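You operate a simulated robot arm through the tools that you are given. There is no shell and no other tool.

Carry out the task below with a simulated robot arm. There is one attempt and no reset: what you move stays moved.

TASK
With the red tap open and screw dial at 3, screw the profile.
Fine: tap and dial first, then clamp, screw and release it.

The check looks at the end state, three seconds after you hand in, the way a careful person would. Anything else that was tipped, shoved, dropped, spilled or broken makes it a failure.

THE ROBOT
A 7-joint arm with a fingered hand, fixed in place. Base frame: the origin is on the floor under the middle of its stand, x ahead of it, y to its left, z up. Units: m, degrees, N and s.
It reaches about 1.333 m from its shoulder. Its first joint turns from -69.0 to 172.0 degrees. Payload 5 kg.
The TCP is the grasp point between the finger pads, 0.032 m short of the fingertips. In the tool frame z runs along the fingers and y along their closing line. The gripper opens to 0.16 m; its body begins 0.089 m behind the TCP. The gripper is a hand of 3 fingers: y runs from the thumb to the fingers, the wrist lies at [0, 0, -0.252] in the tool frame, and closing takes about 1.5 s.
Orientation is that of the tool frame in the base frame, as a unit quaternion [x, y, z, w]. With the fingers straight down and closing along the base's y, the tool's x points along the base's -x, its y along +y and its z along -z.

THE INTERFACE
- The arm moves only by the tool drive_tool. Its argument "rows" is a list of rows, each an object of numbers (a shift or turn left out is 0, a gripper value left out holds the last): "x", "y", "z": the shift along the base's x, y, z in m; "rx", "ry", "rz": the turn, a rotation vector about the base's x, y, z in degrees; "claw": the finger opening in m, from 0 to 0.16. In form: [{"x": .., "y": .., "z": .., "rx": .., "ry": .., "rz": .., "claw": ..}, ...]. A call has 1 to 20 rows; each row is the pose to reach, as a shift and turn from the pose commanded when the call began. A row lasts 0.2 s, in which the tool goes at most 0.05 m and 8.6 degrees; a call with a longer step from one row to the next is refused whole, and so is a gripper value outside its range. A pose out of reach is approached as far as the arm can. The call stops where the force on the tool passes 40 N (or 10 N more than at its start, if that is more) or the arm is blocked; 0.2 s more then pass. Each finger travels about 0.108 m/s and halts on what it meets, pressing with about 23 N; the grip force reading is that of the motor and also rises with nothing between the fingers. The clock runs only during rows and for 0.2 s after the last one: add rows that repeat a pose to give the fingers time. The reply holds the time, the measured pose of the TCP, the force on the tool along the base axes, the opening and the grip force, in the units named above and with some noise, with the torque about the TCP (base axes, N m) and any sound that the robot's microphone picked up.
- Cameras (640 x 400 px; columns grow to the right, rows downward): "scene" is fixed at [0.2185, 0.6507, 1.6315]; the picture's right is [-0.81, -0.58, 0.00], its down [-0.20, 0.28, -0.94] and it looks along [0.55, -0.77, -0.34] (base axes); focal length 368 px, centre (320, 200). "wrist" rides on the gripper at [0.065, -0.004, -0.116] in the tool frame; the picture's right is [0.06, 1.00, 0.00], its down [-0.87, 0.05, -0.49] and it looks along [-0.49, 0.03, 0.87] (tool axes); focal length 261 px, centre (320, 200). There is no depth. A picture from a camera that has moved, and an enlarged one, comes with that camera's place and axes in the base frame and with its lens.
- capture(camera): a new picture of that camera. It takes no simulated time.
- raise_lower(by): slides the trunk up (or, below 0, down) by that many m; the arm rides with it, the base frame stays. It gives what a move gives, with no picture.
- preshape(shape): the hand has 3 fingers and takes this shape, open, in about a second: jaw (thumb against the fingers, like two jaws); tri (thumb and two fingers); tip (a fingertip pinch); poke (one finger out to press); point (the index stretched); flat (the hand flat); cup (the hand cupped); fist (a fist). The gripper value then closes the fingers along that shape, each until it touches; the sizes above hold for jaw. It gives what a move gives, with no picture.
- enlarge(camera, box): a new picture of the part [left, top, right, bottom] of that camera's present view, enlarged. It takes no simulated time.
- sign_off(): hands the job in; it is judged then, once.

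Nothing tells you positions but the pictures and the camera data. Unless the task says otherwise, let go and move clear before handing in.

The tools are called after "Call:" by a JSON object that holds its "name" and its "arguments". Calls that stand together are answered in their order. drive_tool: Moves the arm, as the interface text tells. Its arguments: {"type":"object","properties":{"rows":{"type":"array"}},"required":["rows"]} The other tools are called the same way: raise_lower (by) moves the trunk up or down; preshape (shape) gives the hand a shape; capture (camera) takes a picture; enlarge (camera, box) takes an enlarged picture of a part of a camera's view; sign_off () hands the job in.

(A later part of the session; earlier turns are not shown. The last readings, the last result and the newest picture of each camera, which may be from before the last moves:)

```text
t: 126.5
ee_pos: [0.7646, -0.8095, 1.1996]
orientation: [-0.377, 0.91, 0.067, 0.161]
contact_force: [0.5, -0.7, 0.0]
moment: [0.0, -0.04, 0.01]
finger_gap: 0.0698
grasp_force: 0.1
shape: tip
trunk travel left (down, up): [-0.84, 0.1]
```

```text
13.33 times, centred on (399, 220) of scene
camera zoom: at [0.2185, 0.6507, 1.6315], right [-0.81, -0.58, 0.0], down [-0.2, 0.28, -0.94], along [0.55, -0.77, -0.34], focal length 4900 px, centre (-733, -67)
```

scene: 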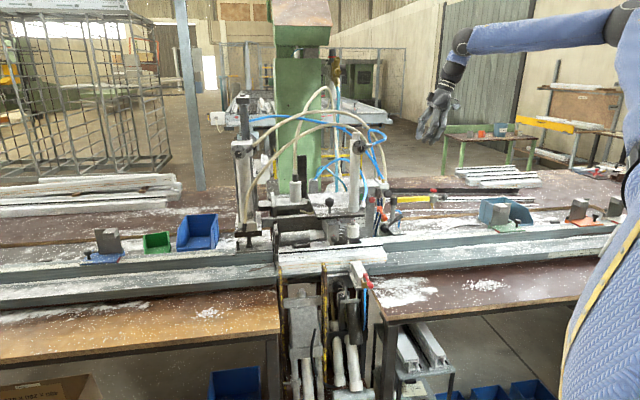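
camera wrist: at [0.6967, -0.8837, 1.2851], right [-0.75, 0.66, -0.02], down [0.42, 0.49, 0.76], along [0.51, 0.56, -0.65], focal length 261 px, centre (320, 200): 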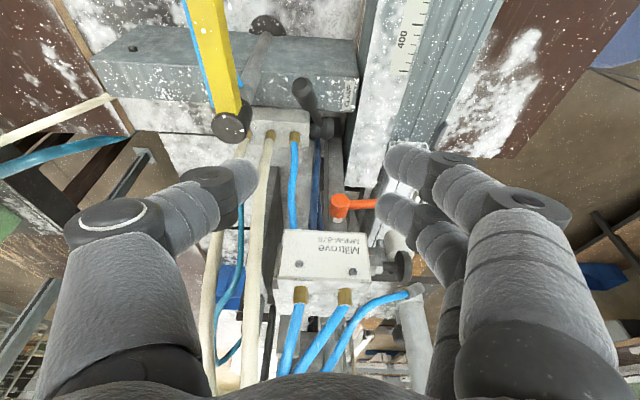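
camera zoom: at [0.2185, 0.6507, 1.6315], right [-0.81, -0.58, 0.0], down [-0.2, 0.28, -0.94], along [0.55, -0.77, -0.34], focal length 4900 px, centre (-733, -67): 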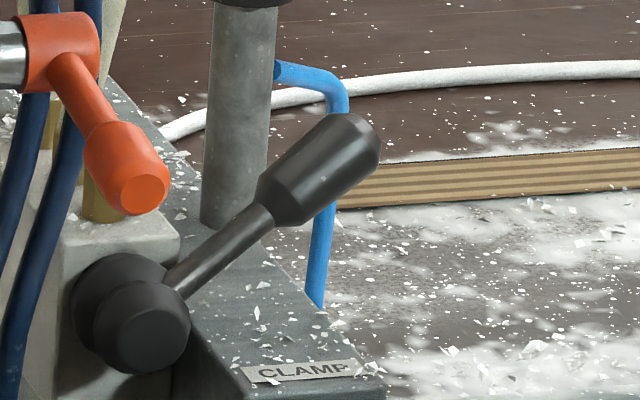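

Clear top view: the lever's handle sits above the slab with the CLAMP label, so pressing it down should clamp. A post stands just behind it, so I'll yaw the hand ~20° to fit thumb and fingers around the inner part of the handle.

Call:
{"name": "drive_tool", "arguments": {"rows": [{"rz": 5, "x": 0.01, "y": 0.0, "z": -0.025, "claw": 0.055}, {"rz": 10, "x": 0.02, "y": 0.0, "z": -0.05, "claw": 0.055}, {"rz": 15, "x": 0.03, "y": -0.001, "z": -0.08, "claw": 0.055}, {"rz": 20, "x": 0.0385, "y": -0.001, "z": -0.1, "claw": 0.055}, {"rz": 20, "x": 0.0385, "y": -0.001, "z": -0.1114, "claw": 0.055}]}}

Call:
{"name": "capture", "arguments": {"camera": "wrist"}}

Call:
{"name": "enlarge", "arguments": {"camera": "scene", "box": [360, 170, 440, 220]}}

```text
t: 127.7
ee_pos: [0.8023, -0.8122, 1.0867]
orientation: [-0.529, 0.83, 0.095, 0.146]
contact_force: [-6.2, 2.4, 7.1]
moment: [-0.07, -0.19, 0.02]
finger_gap: 0.0516
grasp_force: 0.1
shape: tip
trunk travel left (down, up): [-0.84, 0.1]
```

```text
taken
camera wrist: at [0.7634, -0.9053, 1.1733], right [-0.93, 0.37, -0.02], down [0.23, 0.61, 0.76], along [0.29, 0.7, -0.65], focal length 261 px, centre (320, 200)
```

wrist: 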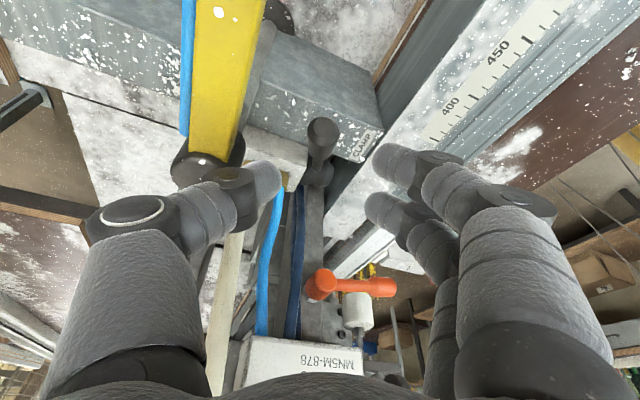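

```text
8.00 times, centred on (400, 195) of scene
camera zoom: at [0.2185, 0.6507, 1.6315], right [-0.81, -0.58, 0.0], down [-0.2, 0.28, -0.94], along [0.55, -0.77, -0.34], focal length 2940 px, centre (-320, 240)
```

zoom: 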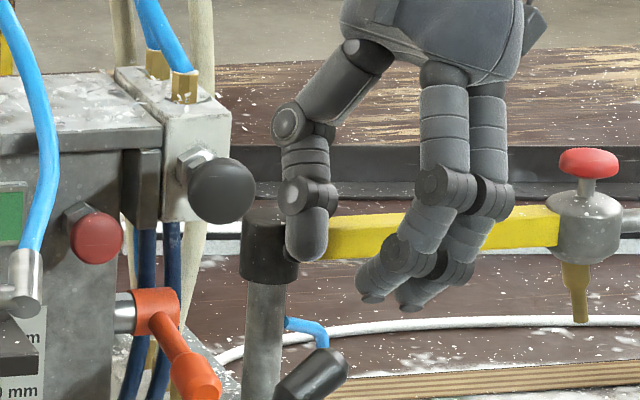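

The thumb is just touching the post cap – I'll lift off straight away, stand the hand upright, and come in over the inner part of the handle instead.

Call:
{"name": "drive_tool", "arguments": {"rows": [{"x": -0.012, "y": 0.012, "z": 0.02}, {"x": -0.021, "y": 0.021, "z": 0.06}, {"x": -0.021, "y": 0.021, "z": 0.1}, {"x": -0.021, "y": 0.021, "z": 0.12, "rx": -6, "ry": 2.8}, {"x": -0.021, "y": 0.025, "z": 0.12, "rx": -12, "ry": 5.6}, {"x": -0.018, "y": 0.03, "z": 0.12, "rx": -18.1, "ry": 8.4}, {"x": -0.005, "y": 0.034, "z": 0.12, "rx": -18.1, "ry": 8.4}, {"x": 0.0157, "y": 0.0338, "z": 0.12, "rx": -18.1, "ry": 8.4}]}}

Call:
{"name": "capture", "arguments": {"camera": "wrist"}}

Call:
{"name": "enlarge", "arguments": {"camera": "scene", "box": [360, 170, 440, 220]}}

```text
t: 129.5
ee_pos: [0.8226, -0.777, 1.2053]
orientation: [-0.537, 0.844, 0.002, 0.0]
contact_force: [0.0, -0.4, 0.4]
moment: [-0.03, 0.03, 0.01]
finger_gap: 0.0547
grasp_force: 0.0
shape: tip
trunk travel left (down, up): [-0.84, 0.1]
```

```text
taken
camera wrist: at [0.7981, -0.8381, 1.3202], right [-0.93, 0.37, 0.0], down [0.32, 0.81, 0.49], along [0.18, 0.46, -0.87], focal length 261 px, centre (320, 200)
```

wrist: 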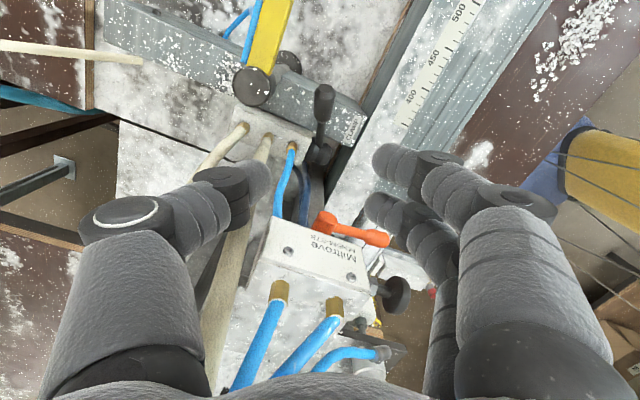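

```text
8.00 times, centred on (400, 195) of scene
camera zoom: at [0.2185, 0.6507, 1.6315], right [-0.81, -0.58, 0.0], down [-0.2, 0.28, -0.94], along [0.55, -0.77, -0.34], focal length 2940 px, centre (-320, 240)
```

zoom: 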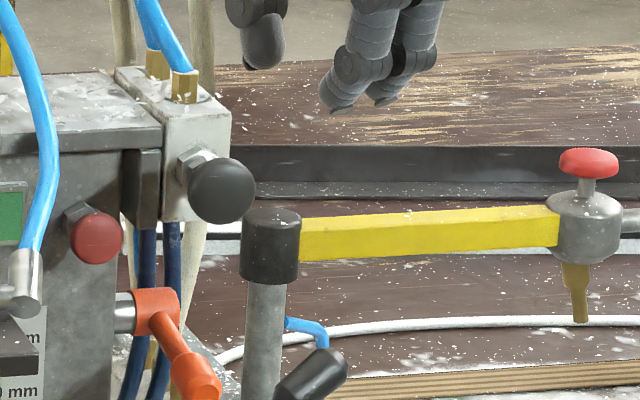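

Call:
{"name": "drive_tool", "arguments": {"rows": [{"x": -0.003, "y": -0.001, "z": -0.03}, {"x": -0.0046, "y": -0.0014, "z": -0.06}, {"x": -0.0046, "y": -0.0014, "z": -0.09}, {"x": -0.0046, "y": -0.0014, "z": -0.12}]}}

Call:
{"name": "capture", "arguments": {"camera": "wrist"}}

Call:
{"name": "enlarge", "arguments": {"camera": "scene", "box": [360, 170, 440, 220]}}

```text
t: 130.5
ee_pos: [0.8172, -0.7782, 1.0854]
orientation: [-0.537, 0.843, 0.002, 0.0]
contact_force: [-0.9, -0.3, -0.7]
moment: [-0.02, 0.03, -0.03]
finger_gap: 0.0553
grasp_force: 0.1
shape: tip
trunk travel left (down, up): [-0.84, 0.1]
```

```text
taken
camera wrist: at [0.7937, -0.8403, 1.1995], right [-0.93, 0.37, 0.0], down [0.32, 0.81, 0.49], along [0.18, 0.46, -0.87], focal length 261 px, centre (320, 200)
```

wrist: 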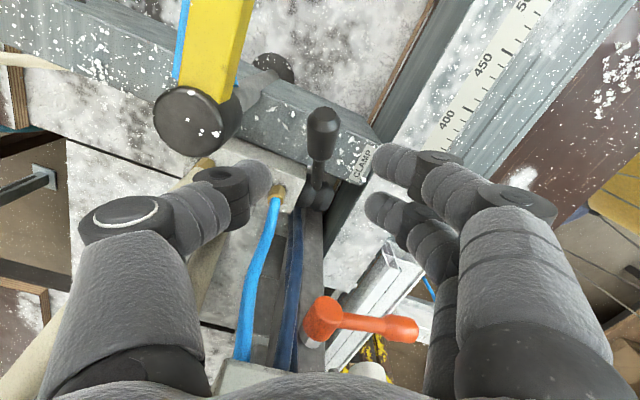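

```text
8.00 times, centred on (400, 195) of scene
camera zoom: at [0.2185, 0.6507, 1.6315], right [-0.81, -0.58, 0.0], down [-0.2, 0.28, -0.94], along [0.55, -0.77, -0.34], focal length 2940 px, centre (-320, 240)
```

zoom: 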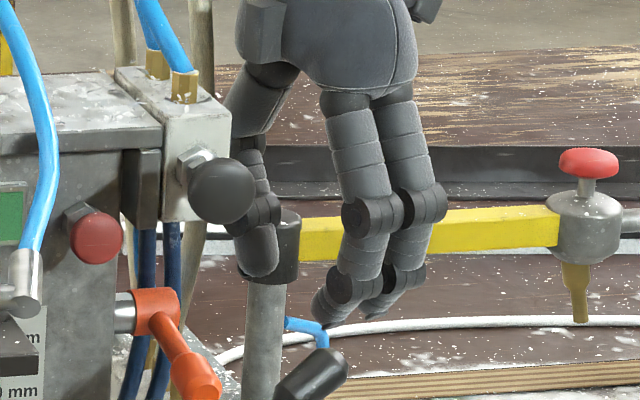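

Call:
{"name": "drive_tool", "arguments": {"rows": [{"z": -0.02}, {"z": -0.04}, {"z": -0.06}, {"z": -0.071}, {"z": -0.071}]}}

Call:
{"name": "capture", "arguments": {"camera": "wrist"}}

Call:
{"name": "enlarge", "arguments": {"camera": "scene", "box": [360, 185, 440, 235]}}

```text
t: 131.7
ee_pos: [0.8151, -0.7762, 1.0163]
orientation: [-0.537, 0.844, 0.002, 0.001]
contact_force: [-0.5, -0.5, 0.2]
moment: [-0.01, 0.01, -0.04]
finger_gap: 0.0549
grasp_force: 0.1
shape: tip
trunk travel left (down, up): [-0.84, 0.1]
```

```text
taken
camera wrist: at [0.7912, -0.8386, 1.1311], right [-0.93, 0.37, 0.0], down [0.32, 0.81, 0.49], along [0.18, 0.46, -0.87], focal length 261 px, centre (320, 200)
```

wrist: 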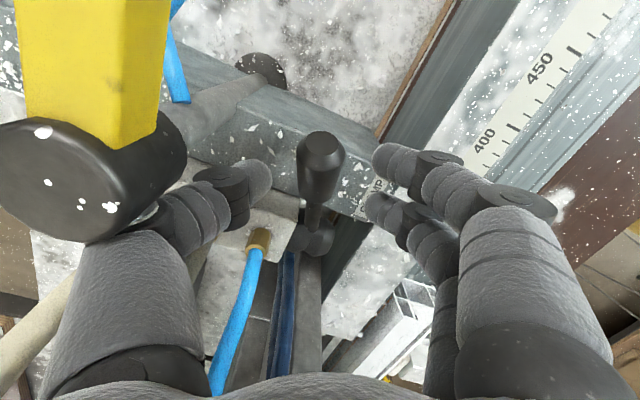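

```text
8.00 times, centred on (400, 210) of scene
camera zoom: at [0.2185, 0.6507, 1.6315], right [-0.81, -0.58, 0.0], down [-0.2, 0.28, -0.94], along [0.55, -0.77, -0.34], focal length 2940 px, centre (-320, 120)
```

zoom: 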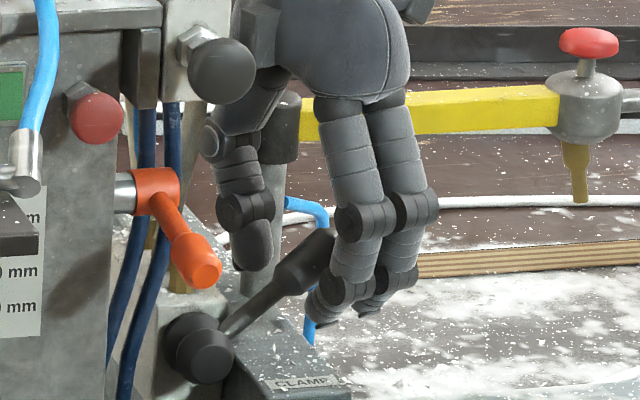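

The handle is centred between thumb and fingers with no contact. Closing on it.

Call:
{"name": "drive_tool", "arguments": {"rows": [{"claw": 0.045}, {"claw": 0.035}, {"claw": 0.027}, {"claw": 0.02}, {"claw": 0.014}, {"claw": 0.01}, {"claw": 0.01}]}}

Call:
{"name": "capture", "arguments": {"camera": "wrist"}}

Call:
{"name": "enlarge", "arguments": {"camera": "scene", "box": [360, 185, 440, 235]}}

```text
t: 133.3
ee_pos: [0.8162, -0.7778, 1.0159]
orientation: [-0.537, 0.843, 0.001, 0.0]
contact_force: [1.7, 0.2, -3.2]
moment: [0.0, -0.08, -0.06]
finger_gap: 0.0138
grasp_force: 23.0
shape: tip
trunk travel left (down, up): [-0.84, 0.1]
```

```text
taken
camera wrist: at [0.792, -0.8389, 1.1301], right [-0.93, 0.37, 0.0], down [0.32, 0.81, 0.49], along [0.18, 0.46, -0.87], focal length 261 px, centre (320, 200)
```

wrist: 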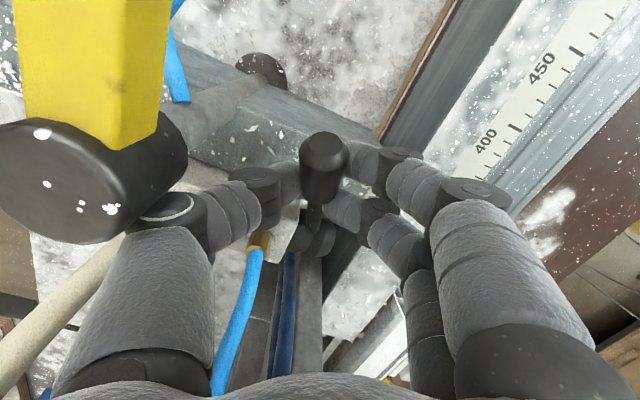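

```text
8.00 times, centred on (400, 210) of scene
camera zoom: at [0.2185, 0.6507, 1.6315], right [-0.81, -0.58, 0.0], down [-0.2, 0.28, -0.94], along [0.55, -0.77, -0.34], focal length 2940 px, centre (-320, 120)
```

zoom: 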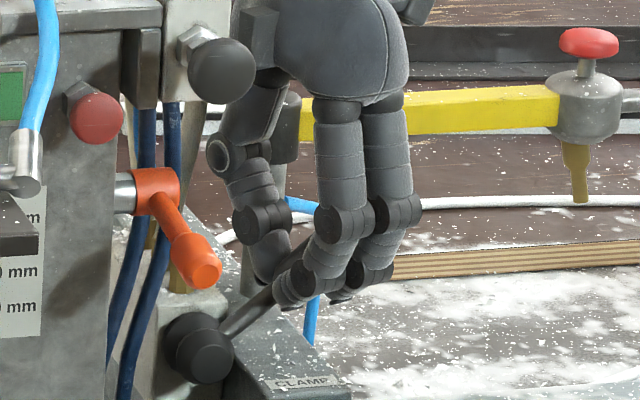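

Holding the handle. Now I lower it along its arc toward the CLAMP label, slowly.

Call:
{"name": "drive_tool", "arguments": {"rows": [{"x": -0.0015, "y": -0.0015, "z": -0.005}, {"x": -0.003, "y": -0.003, "z": -0.0095}, {"x": -0.0042, "y": -0.0042, "z": -0.015}, {"x": -0.0052, "y": -0.0052, "z": -0.021}]}}

Call:
{"name": "capture", "arguments": {"camera": "wrist"}}

Call:
{"name": "enlarge", "arguments": {"camera": "scene", "box": [320, 185, 440, 260]}}

```text
t: 134.3
ee_pos: [0.8084, -0.7827, 0.9921]
orientation: [-0.536, 0.844, 0.002, -0.001]
contact_force: [1.2, -2.7, -11.3]
moment: [-0.1, 0.01, -0.03]
finger_gap: 0.0067
grasp_force: 23.0
shape: tip
trunk travel left (down, up): [-0.84, 0.1]
```

```text
taken
camera wrist: at [0.7852, -0.8446, 1.1074], right [-0.93, 0.37, 0.0], down [0.32, 0.81, 0.49], along [0.18, 0.46, -0.87], focal length 261 px, centre (320, 200)
```

wrist: 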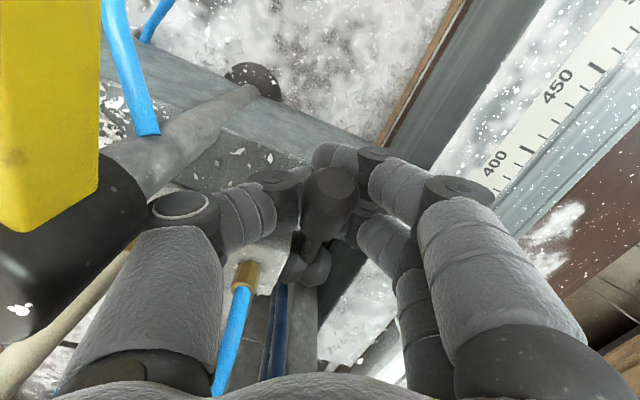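

```text
5.33 times, centred on (380, 222) of scene
camera zoom: at [0.2185, 0.6507, 1.6315], right [-0.81, -0.58, 0.0], down [-0.2, 0.28, -0.94], along [0.55, -0.77, -0.34], focal length 1960 px, centre (0, 80)
```

zoom: 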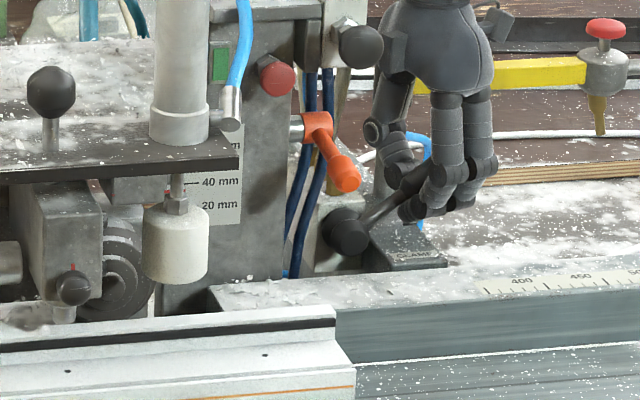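

Call:
{"name": "enlarge", "arguments": {"camera": "scene", "box": [360, 185, 440, 235]}}

Call:
{"name": "enlarge", "arguments": {"camera": "wrist", "box": [260, 130, 400, 300]}}

```text
8.00 times, centred on (400, 210) of scene
camera zoom: at [0.2185, 0.6507, 1.6315], right [-0.81, -0.58, 0.0], down [-0.2, 0.28, -0.94], along [0.55, -0.77, -0.34], focal length 2940 px, centre (-320, 120)
```

zoom: 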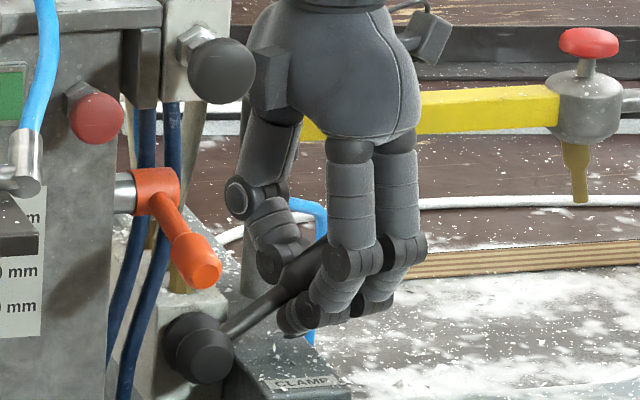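

```text
2.35 times, centred on (330, 215) of wrist
camera zoom: at [0.7852, -0.8446, 1.1074], right [-0.93, 0.37, 0.0], down [0.32, 0.81, 0.49], along [0.18, 0.46, -0.87], focal length 613 px, centre (296, 165)
```

zoom: 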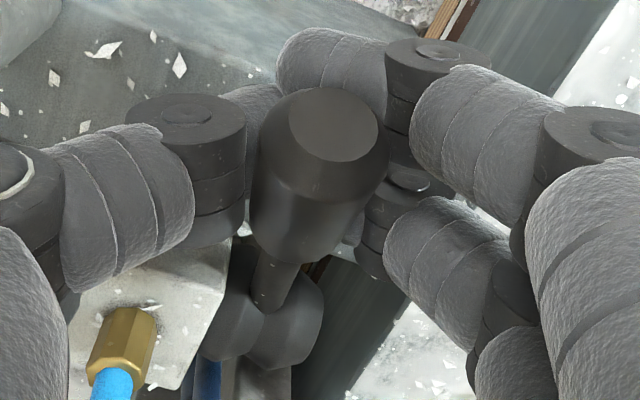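

The lever didn't go down – it's at its lower stop and the fingers just slid under the handle. So its travel must be upward; with the fingers hooked beneath I'll lift gently along the arc.

Call:
{"name": "drive_tool", "arguments": {"rows": [{"x": 0.002, "y": 0.002, "z": 0.006}, {"x": 0.0035, "y": 0.0035, "z": 0.012}, {"x": 0.005, "y": 0.005, "z": 0.018}, {"x": 0.008, "y": 0.008, "z": 0.024}, {"x": 0.0105, "y": 0.0105, "z": 0.03}]}}

Call:
{"name": "enlarge", "arguments": {"camera": "scene", "box": [360, 185, 440, 235]}}

Call:
{"name": "capture", "arguments": {"camera": "wrist"}}

```text
t: 134.9
ee_pos: [0.8075, -0.7809, 0.996]
orientation: [-0.535, 0.845, 0.006, -0.004]
contact_force: [0.6, -5.6, -30.2]
moment: [-0.28, -0.01, -0.11]
finger_gap: 0.0054
grasp_force: 22.4
shape: tip
trunk travel left (down, up): [-0.84, 0.1]
stopped in row 2: the force on the tool passed its limit at 44 N (the readings are from after the stop); the commanded pose is now the measured one
```

```text
8.00 times, centred on (400, 210) of scene
camera zoom: at [0.2185, 0.6507, 1.6315], right [-0.81, -0.58, 0.0], down [-0.2, 0.28, -0.94], along [0.55, -0.77, -0.34], focal length 2940 px, centre (-320, 120)
```

zoom: 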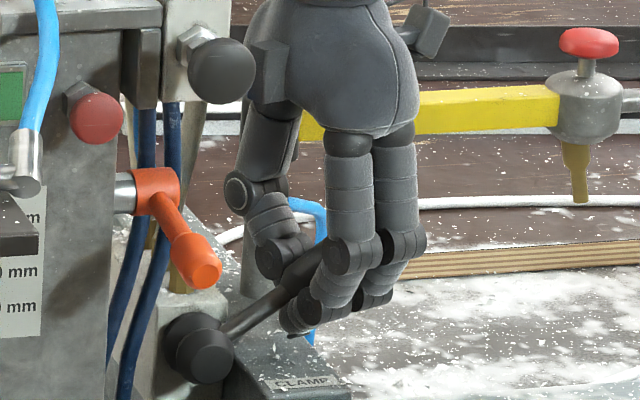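

```text
taken
camera wrist: at [0.7861, -0.8437, 1.1111], right [-0.93, 0.37, 0.01], down [0.33, 0.81, 0.49], along [0.17, 0.46, -0.87], focal length 261 px, centre (320, 200)
```

wrist: 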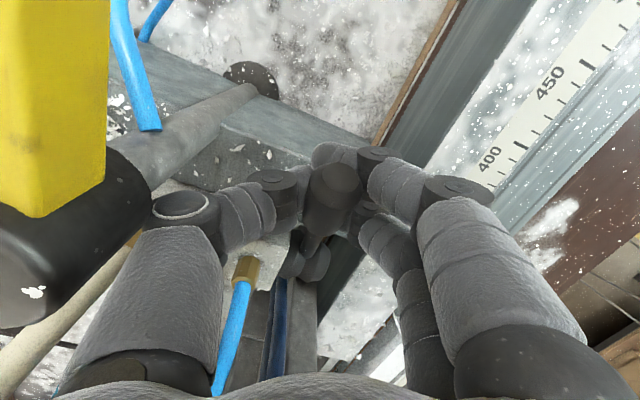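

Lifting is blocked hard (44 N), so the lever is at its upper stop and must be pressed down with more force than a friction grip gives. I'll let go, rise, turn the closed hand, and press the handle end down from above.

Call:
{"name": "drive_tool", "arguments": {"rows": [{"z": -0.004, "claw": 0.025}, {"z": -0.004, "claw": 0.045}, {"z": -0.004, "claw": 0.055}, {"z": 0.02, "claw": 0.055}, {"z": 0.06}, {"z": 0.1}, {"z": 0.14}, {"z": 0.18}, {"z": 0.22, "x": -0.005, "y": -0.005}]}}

Call:
{"name": "capture", "arguments": {"camera": "wrist"}}

Call:
{"name": "enlarge", "arguments": {"camera": "scene", "box": [360, 185, 440, 235]}}

```text
t: 136.9
ee_pos: [0.802, -0.7836, 1.2241]
orientation: [-0.537, 0.844, 0.003, -0.002]
contact_force: [0.0, -0.1, 0.2]
moment: [-0.02, -0.04, 0.03]
finger_gap: 0.0546
grasp_force: 0.1
shape: tip
trunk travel left (down, up): [-0.84, 0.1]
```

```text
taken
camera wrist: at [0.779, -0.8449, 1.338], right [-0.93, 0.37, 0.01], down [0.32, 0.81, 0.49], along [0.17, 0.46, -0.87], focal length 261 px, centre (320, 200)
```

wrist: 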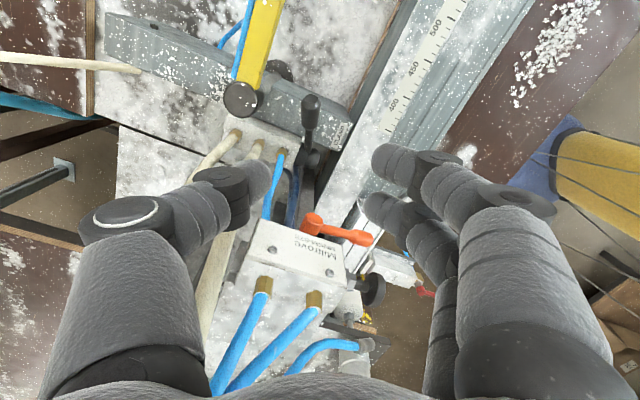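

```text
8.00 times, centred on (400, 210) of scene
camera zoom: at [0.2185, 0.6507, 1.6315], right [-0.81, -0.58, 0.0], down [-0.2, 0.28, -0.94], along [0.55, -0.77, -0.34], focal length 2940 px, centre (-320, 120)
```

zoom: 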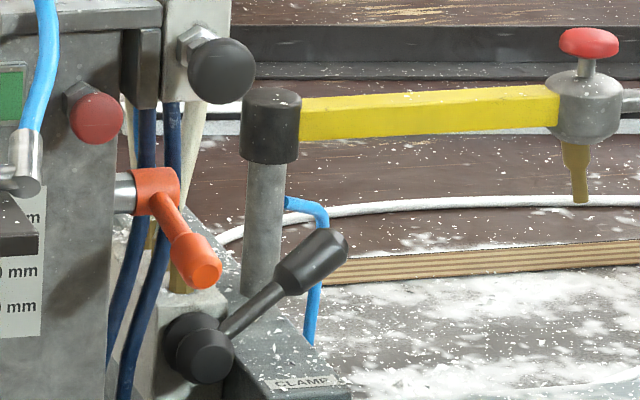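

Call:
{"name": "drive_tool", "arguments": {"rows": [{"rx": 0.2, "ry": -1.2, "rz": 7.75, "claw": 0.03}, {"rx": 0.4, "ry": -2.3, "rz": 15.5, "claw": 0.0}, {"rx": 0.6, "ry": -3.5, "rz": 23.2, "claw": 0.0}, {"rx": 0.8, "ry": -4.7, "rz": 31}, {"rx": 1.0, "ry": -5.8, "rz": 38.7}, {"rx": 1.2, "ry": -7, "rz": 46.5}, {"rx": 1.45, "ry": -8.2, "rz": 54.2}, {"rx": 1.65, "ry": -9.3, "rz": 62}, {"rx": 1.85, "ry": -10.5, "rz": 69.7}, {"rx": 1.85, "ry": -10.5, "rz": 69.7}]}}

Call:
{"name": "capture", "arguments": {"camera": "wrist"}}

Call:
{"name": "enlarge", "arguments": {"camera": "scene", "box": [350, 150, 446, 210]}}

```text
t: 139.1
ee_pos: [0.8052, -0.7856, 1.2217]
orientation: [0.92, -0.382, 0.032, -0.077]
contact_force: [0.9, -0.6, 0.4]
moment: [0.02, 0.01, -0.03]
finger_gap: 0.0
grasp_force: 22.8
shape: tip
trunk travel left (down, up): [-0.84, 0.1]
```

```text
taken
camera wrist: at [0.8406, -0.8428, 1.3356], right [-0.65, -0.74, -0.17], down [-0.71, 0.52, 0.48], along [-0.27, 0.43, -0.86], focal length 261 px, centre (320, 200)
```

wrist: 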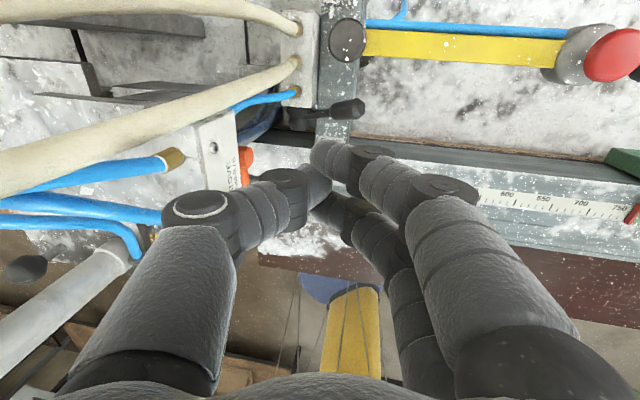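

```text
6.67 times, centred on (398, 180) of scene
camera zoom: at [0.2185, 0.6507, 1.6315], right [-0.81, -0.58, 0.0], down [-0.2, 0.28, -0.94], along [0.55, -0.77, -0.34], focal length 2450 px, centre (-200, 333)
```

zoom: 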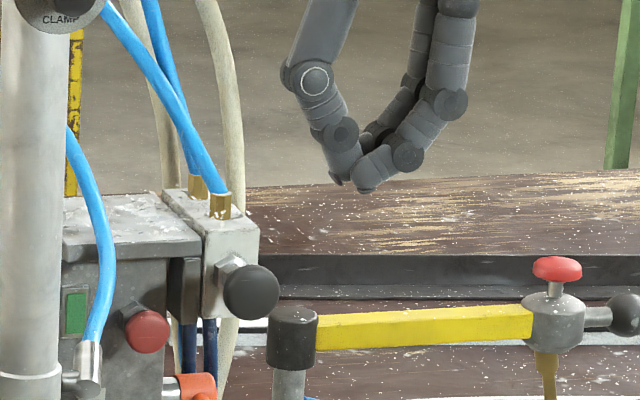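

Call:
{"name": "drive_tool", "arguments": {"rows": [{"x": 0.002, "y": -0.006, "z": -0.04}, {"x": 0.002, "y": -0.0122, "z": -0.08}, {"x": 0.002, "y": -0.0122, "z": -0.115}, {"x": 0.002, "y": -0.0122, "z": -0.147}]}}

Call:
{"name": "capture", "arguments": {"camera": "wrist"}}

Call:
{"name": "enlarge", "arguments": {"camera": "scene", "box": [360, 185, 440, 235]}}

```text
t: 140.1
ee_pos: [0.806, -0.7975, 1.0724]
orientation: [0.92, -0.383, 0.032, -0.077]
contact_force: [0.1, -0.4, 0.2]
moment: [0.01, 0.04, -0.02]
finger_gap: 0.0001
grasp_force: 22.8
shape: tip
trunk travel left (down, up): [-0.84, 0.1]
```

```text
taken
camera wrist: at [0.8415, -0.8557, 1.1852], right [-0.66, -0.74, -0.17], down [-0.71, 0.52, 0.48], along [-0.26, 0.43, -0.86], focal length 261 px, centre (320, 200)
```

wrist: 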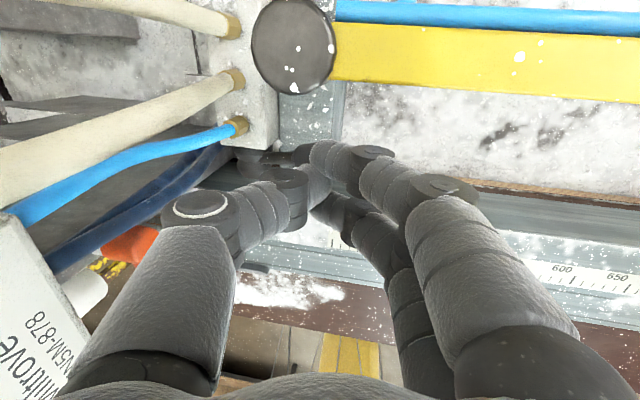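

```text
8.00 times, centred on (400, 210) of scene
camera zoom: at [0.2185, 0.6507, 1.6315], right [-0.81, -0.58, 0.0], down [-0.2, 0.28, -0.94], along [0.55, -0.77, -0.34], focal length 2940 px, centre (-320, 120)
```

zoom: 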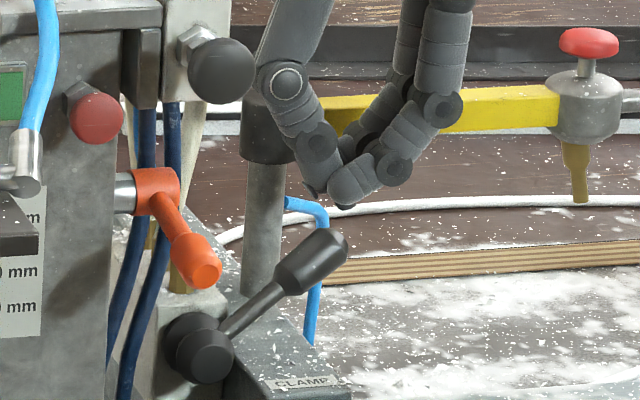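

Call:
{"name": "drive_tool", "arguments": {"rows": [{"x": 0.004, "y": 0.004, "z": -0.012}, {"x": 0.004, "y": 0.004, "z": -0.022}, {"x": 0.003, "y": 0.003, "z": -0.03}, {"x": 0.002, "y": 0.002, "z": -0.038}, {"x": 0.001, "y": 0.001, "z": -0.046}, {"x": 0.0, "y": 0.0, "z": -0.054}, {"x": -0.001, "y": -0.001, "z": -0.062}, {"x": -0.001, "y": -0.001, "z": -0.07}]}}

Call:
{"name": "enlarge", "arguments": {"camera": "scene", "box": [360, 185, 440, 235]}}

Call:
{"name": "capture", "arguments": {"camera": "wrist"}}

```text
t: 141.2
ee_pos: [0.8102, -0.7931, 1.0437]
orientation: [0.92, -0.382, 0.036, -0.078]
contact_force: [-14.2, 7.9, 28.9]
moment: [0.3, 0.44, 0.08]
finger_gap: 0.0
grasp_force: 23.0
shape: tip
trunk travel left (down, up): [-0.84, 0.1]
stopped in row 5: the force on the tool passed its limit at 47 N (the readings are from after the stop); the commanded pose is now the measured one
```

```text
8.00 times, centred on (400, 210) of scene
camera zoom: at [0.2185, 0.6507, 1.6315], right [-0.81, -0.58, 0.0], down [-0.2, 0.28, -0.94], along [0.55, -0.77, -0.34], focal length 2940 px, centre (-320, 120)
```

zoom: 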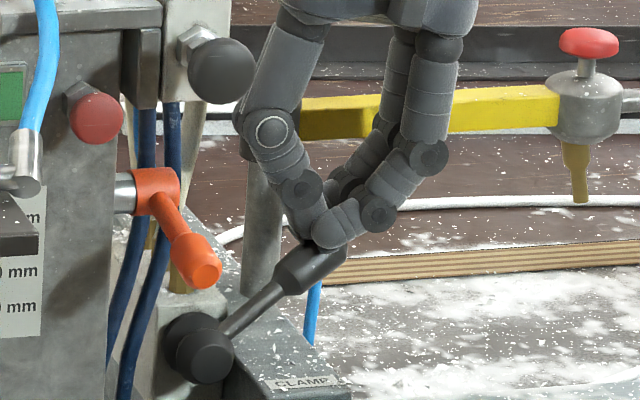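

```text
taken
camera wrist: at [0.8447, -0.8509, 1.1586], right [-0.65, -0.74, -0.17], down [-0.71, 0.52, 0.47], along [-0.26, 0.43, -0.87], focal length 261 px, centre (320, 200)
```

wrist: 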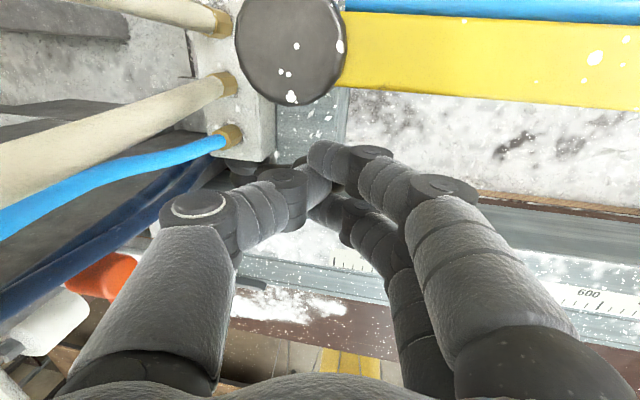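

Neither pressing (47 N) nor lifting (44 N) moves this lever, so I shouldn't force it. I'll back off and inspect the valve group and the swing-arm closely for what actually operates the clamp.

Call:
{"name": "drive_tool", "arguments": {"rows": [{"z": 0.03}, {"z": 0.07}, {"z": 0.11}, {"z": 0.15}, {"z": 0.19}, {"z": 0.23, "x": -0.01, "y": -0.01}, {"z": 0.25, "x": -0.02, "y": -0.02}]}}

Call:
{"name": "capture", "arguments": {"camera": "wrist"}}

Call:
{"name": "enlarge", "arguments": {"camera": "wrist", "box": [230, 60, 400, 166]}}

Call:
{"name": "enlarge", "arguments": {"camera": "scene", "box": [375, 185, 455, 235]}}

```text
t: 142.8
ee_pos: [0.7918, -0.8156, 1.2884]
orientation: [0.92, -0.383, 0.034, -0.077]
contact_force: [-0.8, -0.8, 0.0]
moment: [0.0, 0.01, 0.0]
finger_gap: 0.0002
grasp_force: 22.9
shape: tip
trunk travel left (down, up): [-0.84, 0.1]
```

```text
taken
camera wrist: at [0.826, -0.873, 1.4023], right [-0.65, -0.74, -0.17], down [-0.71, 0.52, 0.47], along [-0.26, 0.43, -0.87], focal length 261 px, centre (320, 200)
```

wrist: 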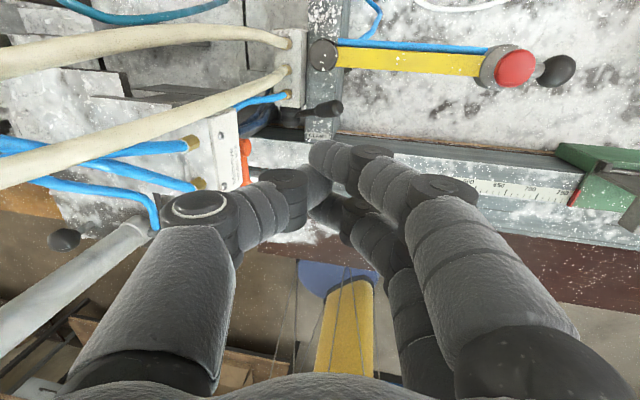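

```text
3.76 times, centred on (315, 113) of wrist
camera zoom: at [0.826, -0.873, 1.4023], right [-0.65, -0.74, -0.17], down [-0.71, 0.52, 0.47], along [-0.26, 0.43, -0.87], focal length 981 px, centre (339, 528)
```

zoom: 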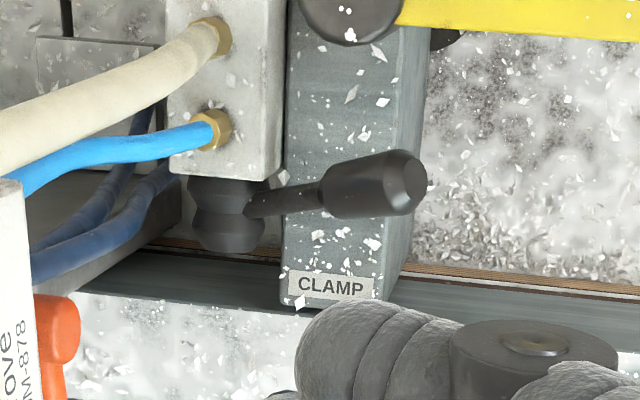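

```text
8.00 times, centred on (415, 210) of scene
camera zoom: at [0.2185, 0.6507, 1.6315], right [-0.81, -0.58, 0.0], down [-0.2, 0.28, -0.94], along [0.55, -0.77, -0.34], focal length 2940 px, centre (-440, 120)
```

zoom: 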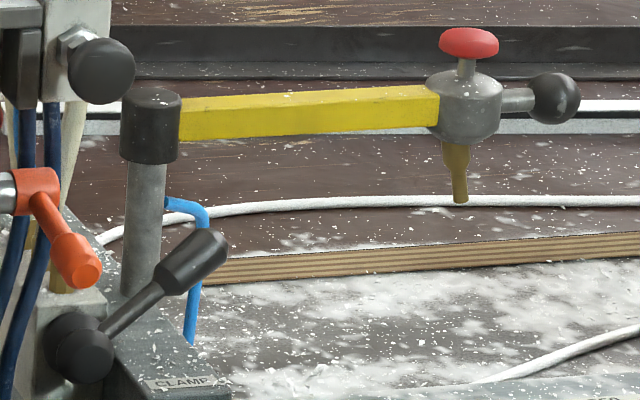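

I can read it clearly: the lever sits beside the CLAMP label, pivoting on a spool at the front of its valve. I'll test sideways motion gently: bring the closed fingers in front of the handle and push it lightly toward the back.

Call:
{"name": "drive_tool", "arguments": {"rows": [{"x": -0.011, "y": 0.029, "z": 0.0}, {"x": -0.0224, "y": 0.0576, "z": -0.02}, {"x": -0.0224, "y": 0.0576, "z": -0.065}, {"x": -0.0224, "y": 0.0576, "z": -0.11}, {"x": -0.0224, "y": 0.0576, "z": -0.155}, {"x": -0.0224, "y": 0.0576, "z": -0.2}, {"x": -0.0224, "y": 0.0576, "z": -0.24}, {"x": -0.0224, "y": 0.0576, "z": -0.268}]}}

Call:
{"name": "enlarge", "arguments": {"camera": "scene", "box": [360, 185, 440, 235]}}

Call:
{"name": "capture", "arguments": {"camera": "wrist"}}

```text
t: 144.6
ee_pos: [0.7717, -0.7583, 1.0161]
orientation: [0.92, -0.382, 0.034, -0.077]
contact_force: [-0.1, 0.4, 0.6]
moment: [0.0, 0.01, -0.02]
finger_gap: 0.0
grasp_force: 22.5
shape: tip
trunk travel left (down, up): [-0.84, 0.1]
```

```text
8.00 times, centred on (400, 210) of scene
camera zoom: at [0.2185, 0.6507, 1.6315], right [-0.81, -0.58, 0.0], down [-0.2, 0.28, -0.94], along [0.55, -0.77, -0.34], focal length 2940 px, centre (-320, 120)
```

zoom: 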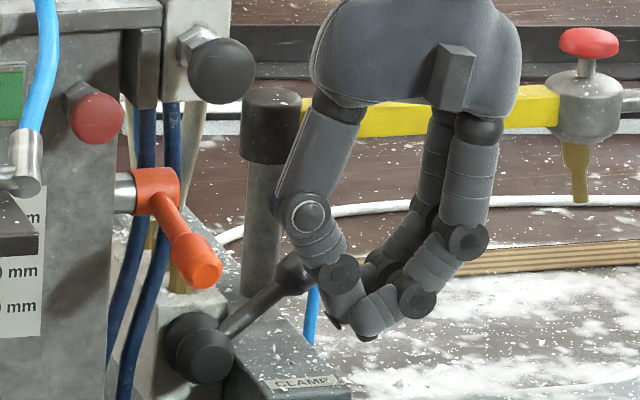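

```text
taken
camera wrist: at [0.8058, -0.8157, 1.1297], right [-0.65, -0.74, -0.17], down [-0.71, 0.52, 0.47], along [-0.26, 0.43, -0.87], focal length 261 px, centre (320, 200)
```

wrist: 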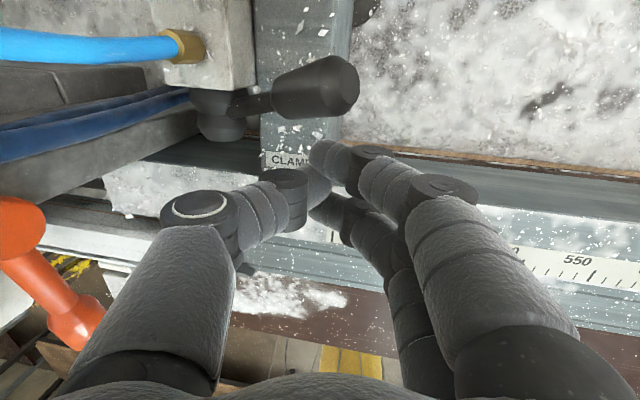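

Call:
{"name": "drive_tool", "arguments": {"rows": [{"x": 0.005, "y": -0.005}, {"x": 0.01, "y": -0.01}, {"x": 0.014, "y": -0.014}]}}

Call:
{"name": "capture", "arguments": {"camera": "wrist"}}

```text
t: 145.4
ee_pos: [0.783, -0.7705, 1.0199]
orientation: [0.92, -0.382, 0.033, -0.077]
contact_force: [-6.3, 7.1, -3.1]
moment: [0.14, 0.17, 0.04]
finger_gap: 0.0002
grasp_force: 23.1
shape: tip
trunk travel left (down, up): [-0.84, 0.1]
```

```text
taken
camera wrist: at [0.8175, -0.8279, 1.1338], right [-0.65, -0.74, -0.17], down [-0.71, 0.52, 0.47], along [-0.26, 0.43, -0.86], focal length 261 px, centre (320, 200)
```

wrist: 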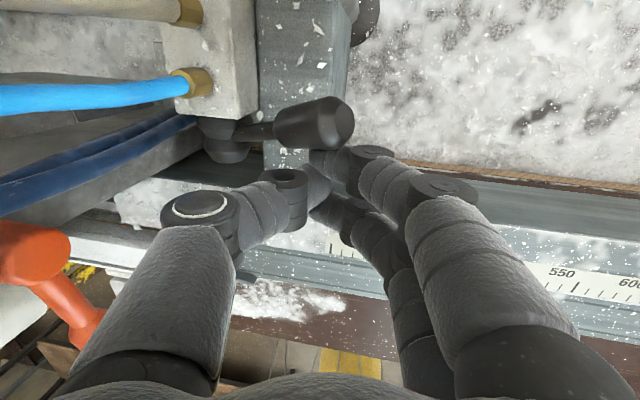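

Call:
{"name": "drive_tool", "arguments": {"rows": [{"x": 0.003, "y": -0.003}, {"x": 0.006, "y": -0.006}, {"x": 0.009, "y": -0.009}]}}

Call:
{"name": "capture", "arguments": {"camera": "wrist"}}

Call:
{"name": "enlarge", "arguments": {"camera": "scene", "box": [360, 185, 440, 235]}}

```text
t: 146.0
ee_pos: [0.7835, -0.7726, 1.0163]
orientation: [0.921, -0.382, 0.028, -0.079]
contact_force: [-17.4, 15.1, 5.1]
moment: [0.19, 0.23, 0.02]
finger_gap: 0.0003
grasp_force: 23.1
shape: tip
trunk travel left (down, up): [-0.84, 0.1]
stopped in row 2: the force on the tool passed its limit at 44 N (the readings are from after the stop); the commanded pose is now the measured one
```

```text
taken
camera wrist: at [0.8193, -0.8309, 1.1313], right [-0.65, -0.74, -0.17], down [-0.71, 0.52, 0.48], along [-0.27, 0.43, -0.86], focal length 261 px, centre (320, 200)
```

wrist: 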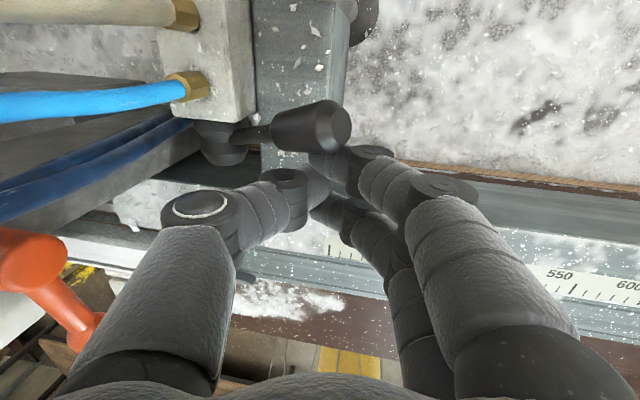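

```text
8.00 times, centred on (400, 210) of scene
camera zoom: at [0.2185, 0.6507, 1.6315], right [-0.81, -0.58, 0.0], down [-0.2, 0.28, -0.94], along [0.55, -0.77, -0.34], focal length 2940 px, centre (-320, 120)
```

zoom: 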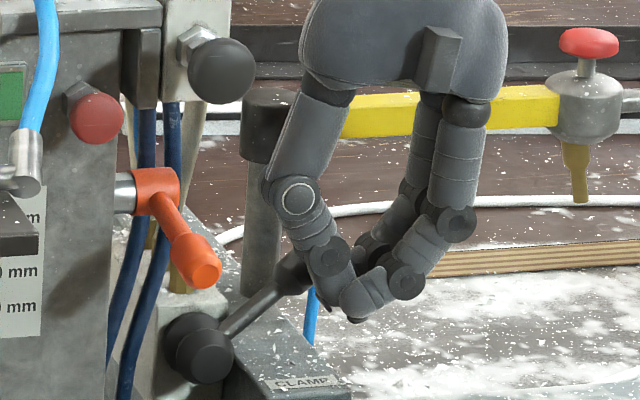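

The lever is rigid sideways too. Before trying anything else I'll back off and re-check whether the red tap is really fully open, since the lever may depend on it.

Call:
{"name": "drive_tool", "arguments": {"rows": [{"x": -0.015, "y": 0.015}, {"x": -0.03, "y": 0.03, "z": 0.02}, {"x": -0.045, "y": 0.045, "z": 0.05}, {"x": -0.055, "y": 0.055, "z": 0.09}, {"x": -0.065, "y": 0.065, "z": 0.13}, {"x": -0.075, "y": 0.075, "z": 0.17}]}}

Call:
{"name": "enlarge", "arguments": {"camera": "scene", "box": [335, 250, 399, 290]}}

Call:
{"name": "enlarge", "arguments": {"camera": "scene", "box": [270, 180, 430, 280]}}

Call:
{"name": "capture", "arguments": {"camera": "wrist"}}

```text
t: 147.4
ee_pos: [0.7087, -0.6965, 1.1902]
orientation: [0.92, -0.383, 0.03, -0.079]
contact_force: [0.2, -0.3, -0.3]
moment: [-0.01, 0.0, -0.02]
finger_gap: 0.0
grasp_force: 22.8
shape: tip
trunk travel left (down, up): [-0.84, 0.1]
```

```text
10.00 times, centred on (367, 270) of scene
camera zoom: at [0.2185, 0.6507, 1.6315], right [-0.81, -0.58, 0.0], down [-0.2, 0.28, -0.94], along [0.55, -0.77, -0.34], focal length 3675 px, centre (-150, -500)
```

zoom: 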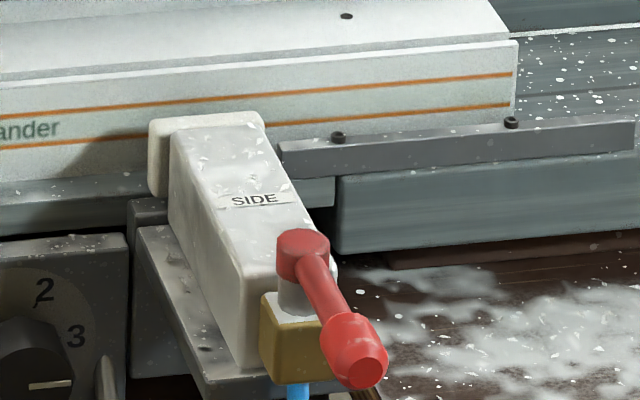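

```text
4.00 times, centred on (350, 230) of scene
camera zoom: at [0.2185, 0.6507, 1.6315], right [-0.81, -0.58, 0.0], down [-0.2, 0.28, -0.94], along [0.55, -0.77, -0.34], focal length 1470 px, centre (200, 80)
```

zoom: 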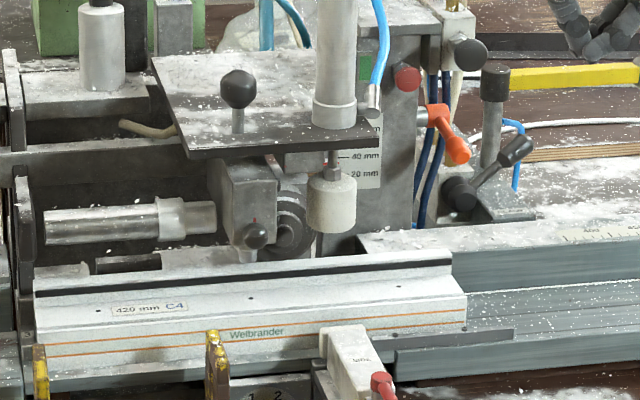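

```text
taken
camera wrist: at [0.7444, -0.7553, 1.3036], right [-0.65, -0.74, -0.17], down [-0.71, 0.52, 0.48], along [-0.27, 0.43, -0.86], focal length 261 px, centre (320, 200)
```

wrist: 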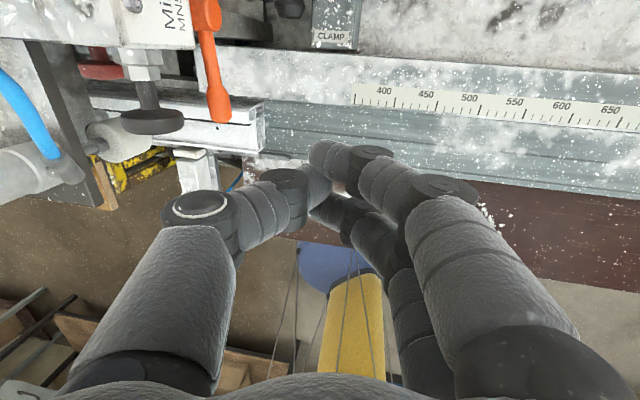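

The tap is in line and open. I notice the lever leans about 20° back, away from the CLAMP label at its front – so it probably has to be pulled forward, toward the operator. I'll take it front-to-back again as before and pull that way.

Call:
{"name": "drive_tool", "arguments": {"rows": [{"rx": -0.2, "ry": 1.2, "rz": -7.75, "z": 0.02, "claw": 0.02}, {"rx": -0.4, "ry": 2.3, "rz": -15.5, "z": 0.03, "claw": 0.04}, {"rx": -0.6, "ry": 3.5, "rz": -23.2, "z": 0.03, "claw": 0.055}, {"rx": -0.8, "ry": 4.7, "rz": -31, "z": 0.03}, {"rx": -1.0, "ry": 5.8, "rz": -38.7, "z": 0.03}, {"rx": -1.2, "ry": 7, "rz": -46.5, "z": 0.03}, {"rx": -1.45, "ry": 8.2, "rz": -54.2, "z": 0.03}, {"rx": -1.65, "ry": 9.3, "rz": -62, "z": 0.03}, {"rx": -1.85, "ry": 10.5, "rz": -69.7, "z": 0.03}, {"rx": -1.85, "ry": 10.5, "rz": -69.7, "z": 0.03}]}}

Call:
{"name": "capture", "arguments": {"camera": "wrist"}}

```text
t: 149.6
ee_pos: [0.7114, -0.701, 1.2184]
orientation: [-0.537, 0.844, 0.004, 0.0]
contact_force: [0.0, 0.0, 0.0]
moment: [0.0, 0.04, 0.0]
finger_gap: 0.0547
grasp_force: 0.2
shape: tip
trunk travel left (down, up): [-0.84, 0.1]
```

```text
taken
camera wrist: at [0.6876, -0.7617, 1.3328], right [-0.93, 0.37, 0.01], down [0.32, 0.81, 0.5], along [0.18, 0.46, -0.87], focal length 261 px, centre (320, 200)
```

wrist: 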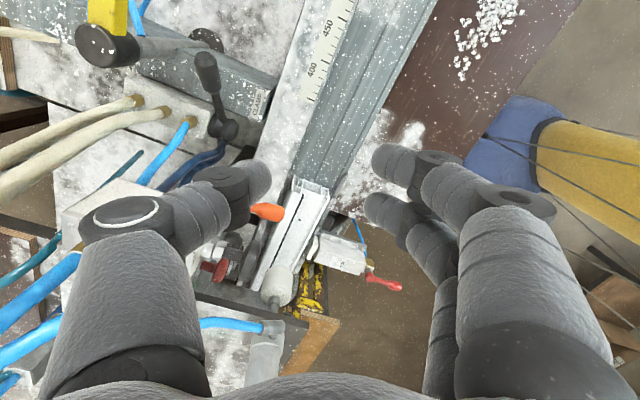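

Call:
{"name": "drive_tool", "arguments": {"rows": [{"x": 0.03, "y": -0.022}, {"x": 0.06, "y": -0.044}, {"x": 0.09, "y": -0.066}, {"x": 0.1058, "y": -0.0772}, {"x": 0.1058, "y": -0.0772, "z": -0.04}, {"x": 0.1058, "y": -0.0772, "z": -0.08}, {"x": 0.1058, "y": -0.0772, "z": -0.12}, {"x": 0.1058, "y": -0.0772, "z": -0.16}, {"x": 0.1058, "y": -0.0772, "z": -0.19}, {"x": 0.1058, "y": -0.0772, "z": -0.2025}]}}

Call:
{"name": "capture", "arguments": {"camera": "wrist"}}

```text
t: 151.8
ee_pos: [0.8168, -0.7752, 1.0143]
orientation: [-0.537, 0.843, 0.004, -0.001]
contact_force: [0.3, 0.5, 0.3]
moment: [-0.01, 0.01, 0.01]
finger_gap: 0.0549
grasp_force: 0.2
shape: tip
trunk travel left (down, up): [-0.84, 0.1]
```

```text
taken
camera wrist: at [0.7929, -0.8378, 1.129], right [-0.93, 0.37, 0.01], down [0.32, 0.81, 0.5], along [0.18, 0.46, -0.87], focal length 261 px, centre (320, 200)
```

wrist: 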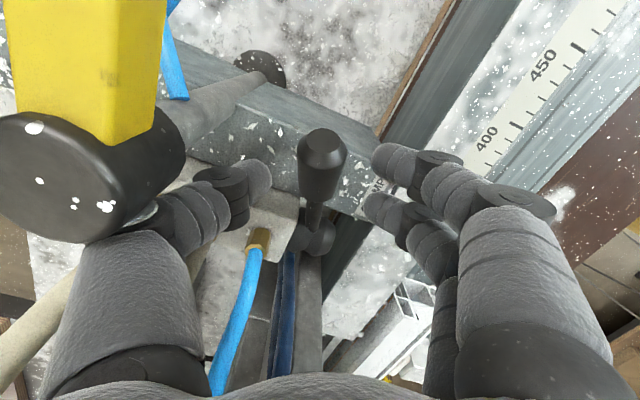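

Call:
{"name": "drive_tool", "arguments": {"rows": [{"claw": 0.04}, {"claw": 0.03}, {"claw": 0.028}, {"x": -0.005, "y": 0.005}, {"x": -0.009, "y": 0.009}, {"x": -0.013, "y": 0.013}, {"x": -0.017, "y": 0.017}]}}

Call:
{"name": "capture", "arguments": {"camera": "wrist"}}

Call:
{"name": "enlarge", "arguments": {"camera": "scene", "box": [360, 185, 440, 235]}}

```text
t: 153.4
ee_pos: [0.7994, -0.7587, 1.0147]
orientation: [-0.537, 0.843, 0.004, 0.0]
contact_force: [0.7, -1.8, 0.0]
moment: [-0.01, -0.03, 0.0]
finger_gap: 0.0288
grasp_force: 0.0
shape: tip
trunk travel left (down, up): [-0.84, 0.1]
```

```text
taken
camera wrist: at [0.7766, -0.822, 1.1292], right [-0.93, 0.37, 0.01], down [0.32, 0.81, 0.5], along [0.18, 0.46, -0.87], focal length 261 px, centre (320, 200)
```

wrist: 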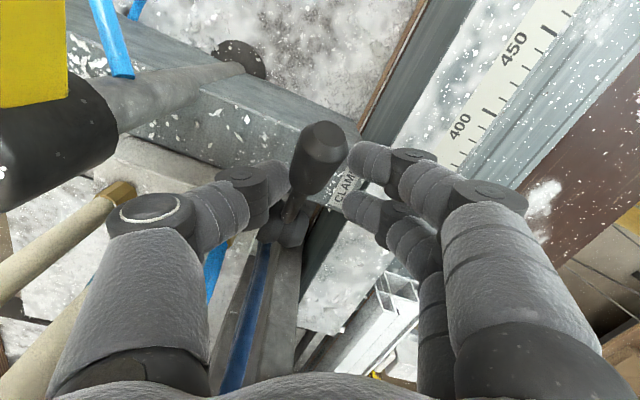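

```text
8.00 times, centred on (400, 210) of scene
camera zoom: at [0.2185, 0.6507, 1.6315], right [-0.81, -0.58, 0.0], down [-0.2, 0.28, -0.94], along [0.55, -0.77, -0.34], focal length 2940 px, centre (-320, 120)
```

zoom: 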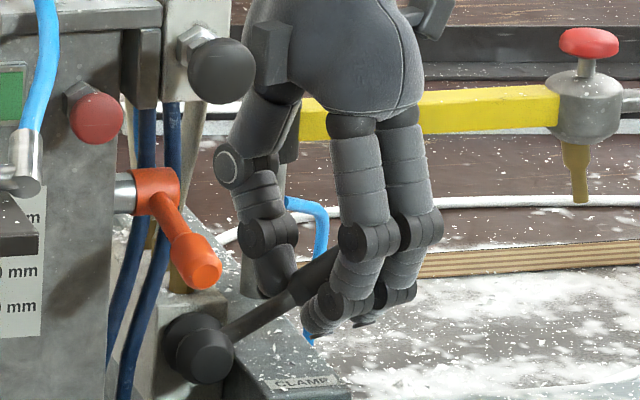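

That's it – the lever swings toward the operator with almost no force. I'll keep pulling it along.

Call:
{"name": "drive_tool", "arguments": {"rows": [{"x": -0.005, "y": 0.005}, {"x": -0.01, "y": 0.01}, {"x": -0.015, "y": 0.015}, {"x": -0.02, "y": 0.02}]}}

Call:
{"name": "capture", "arguments": {"camera": "wrist"}}

Call:
{"name": "enlarge", "arguments": {"camera": "scene", "box": [320, 185, 440, 260]}}

```text
t: 154.4
ee_pos: [0.7812, -0.7415, 1.0173]
orientation: [-0.536, 0.844, 0.003, 0.0]
contact_force: [5.5, -9.4, 5.0]
moment: [-0.23, -0.21, -0.16]
finger_gap: 0.0317
grasp_force: 0.1
shape: tip
trunk travel left (down, up): [-0.84, 0.1]
```

```text
taken
camera wrist: at [0.7564, -0.8032, 1.1303], right [-0.93, 0.37, 0.0], down [0.32, 0.81, 0.49], along [0.18, 0.46, -0.87], focal length 261 px, centre (320, 200)
```

wrist: 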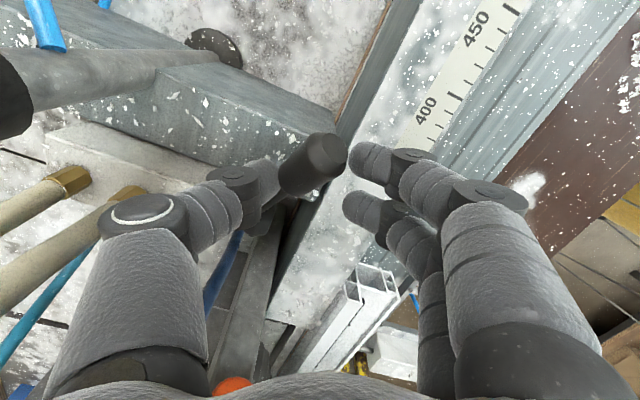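

```text
5.33 times, centred on (380, 222) of scene
camera zoom: at [0.2185, 0.6507, 1.6315], right [-0.81, -0.58, 0.0], down [-0.2, 0.28, -0.94], along [0.55, -0.77, -0.34], focal length 1960 px, centre (0, 80)
```

zoom: 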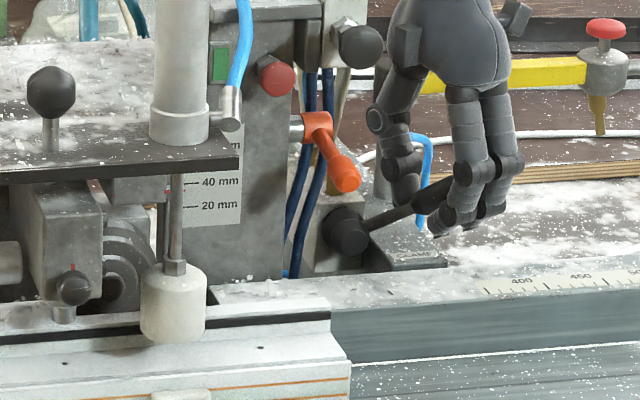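

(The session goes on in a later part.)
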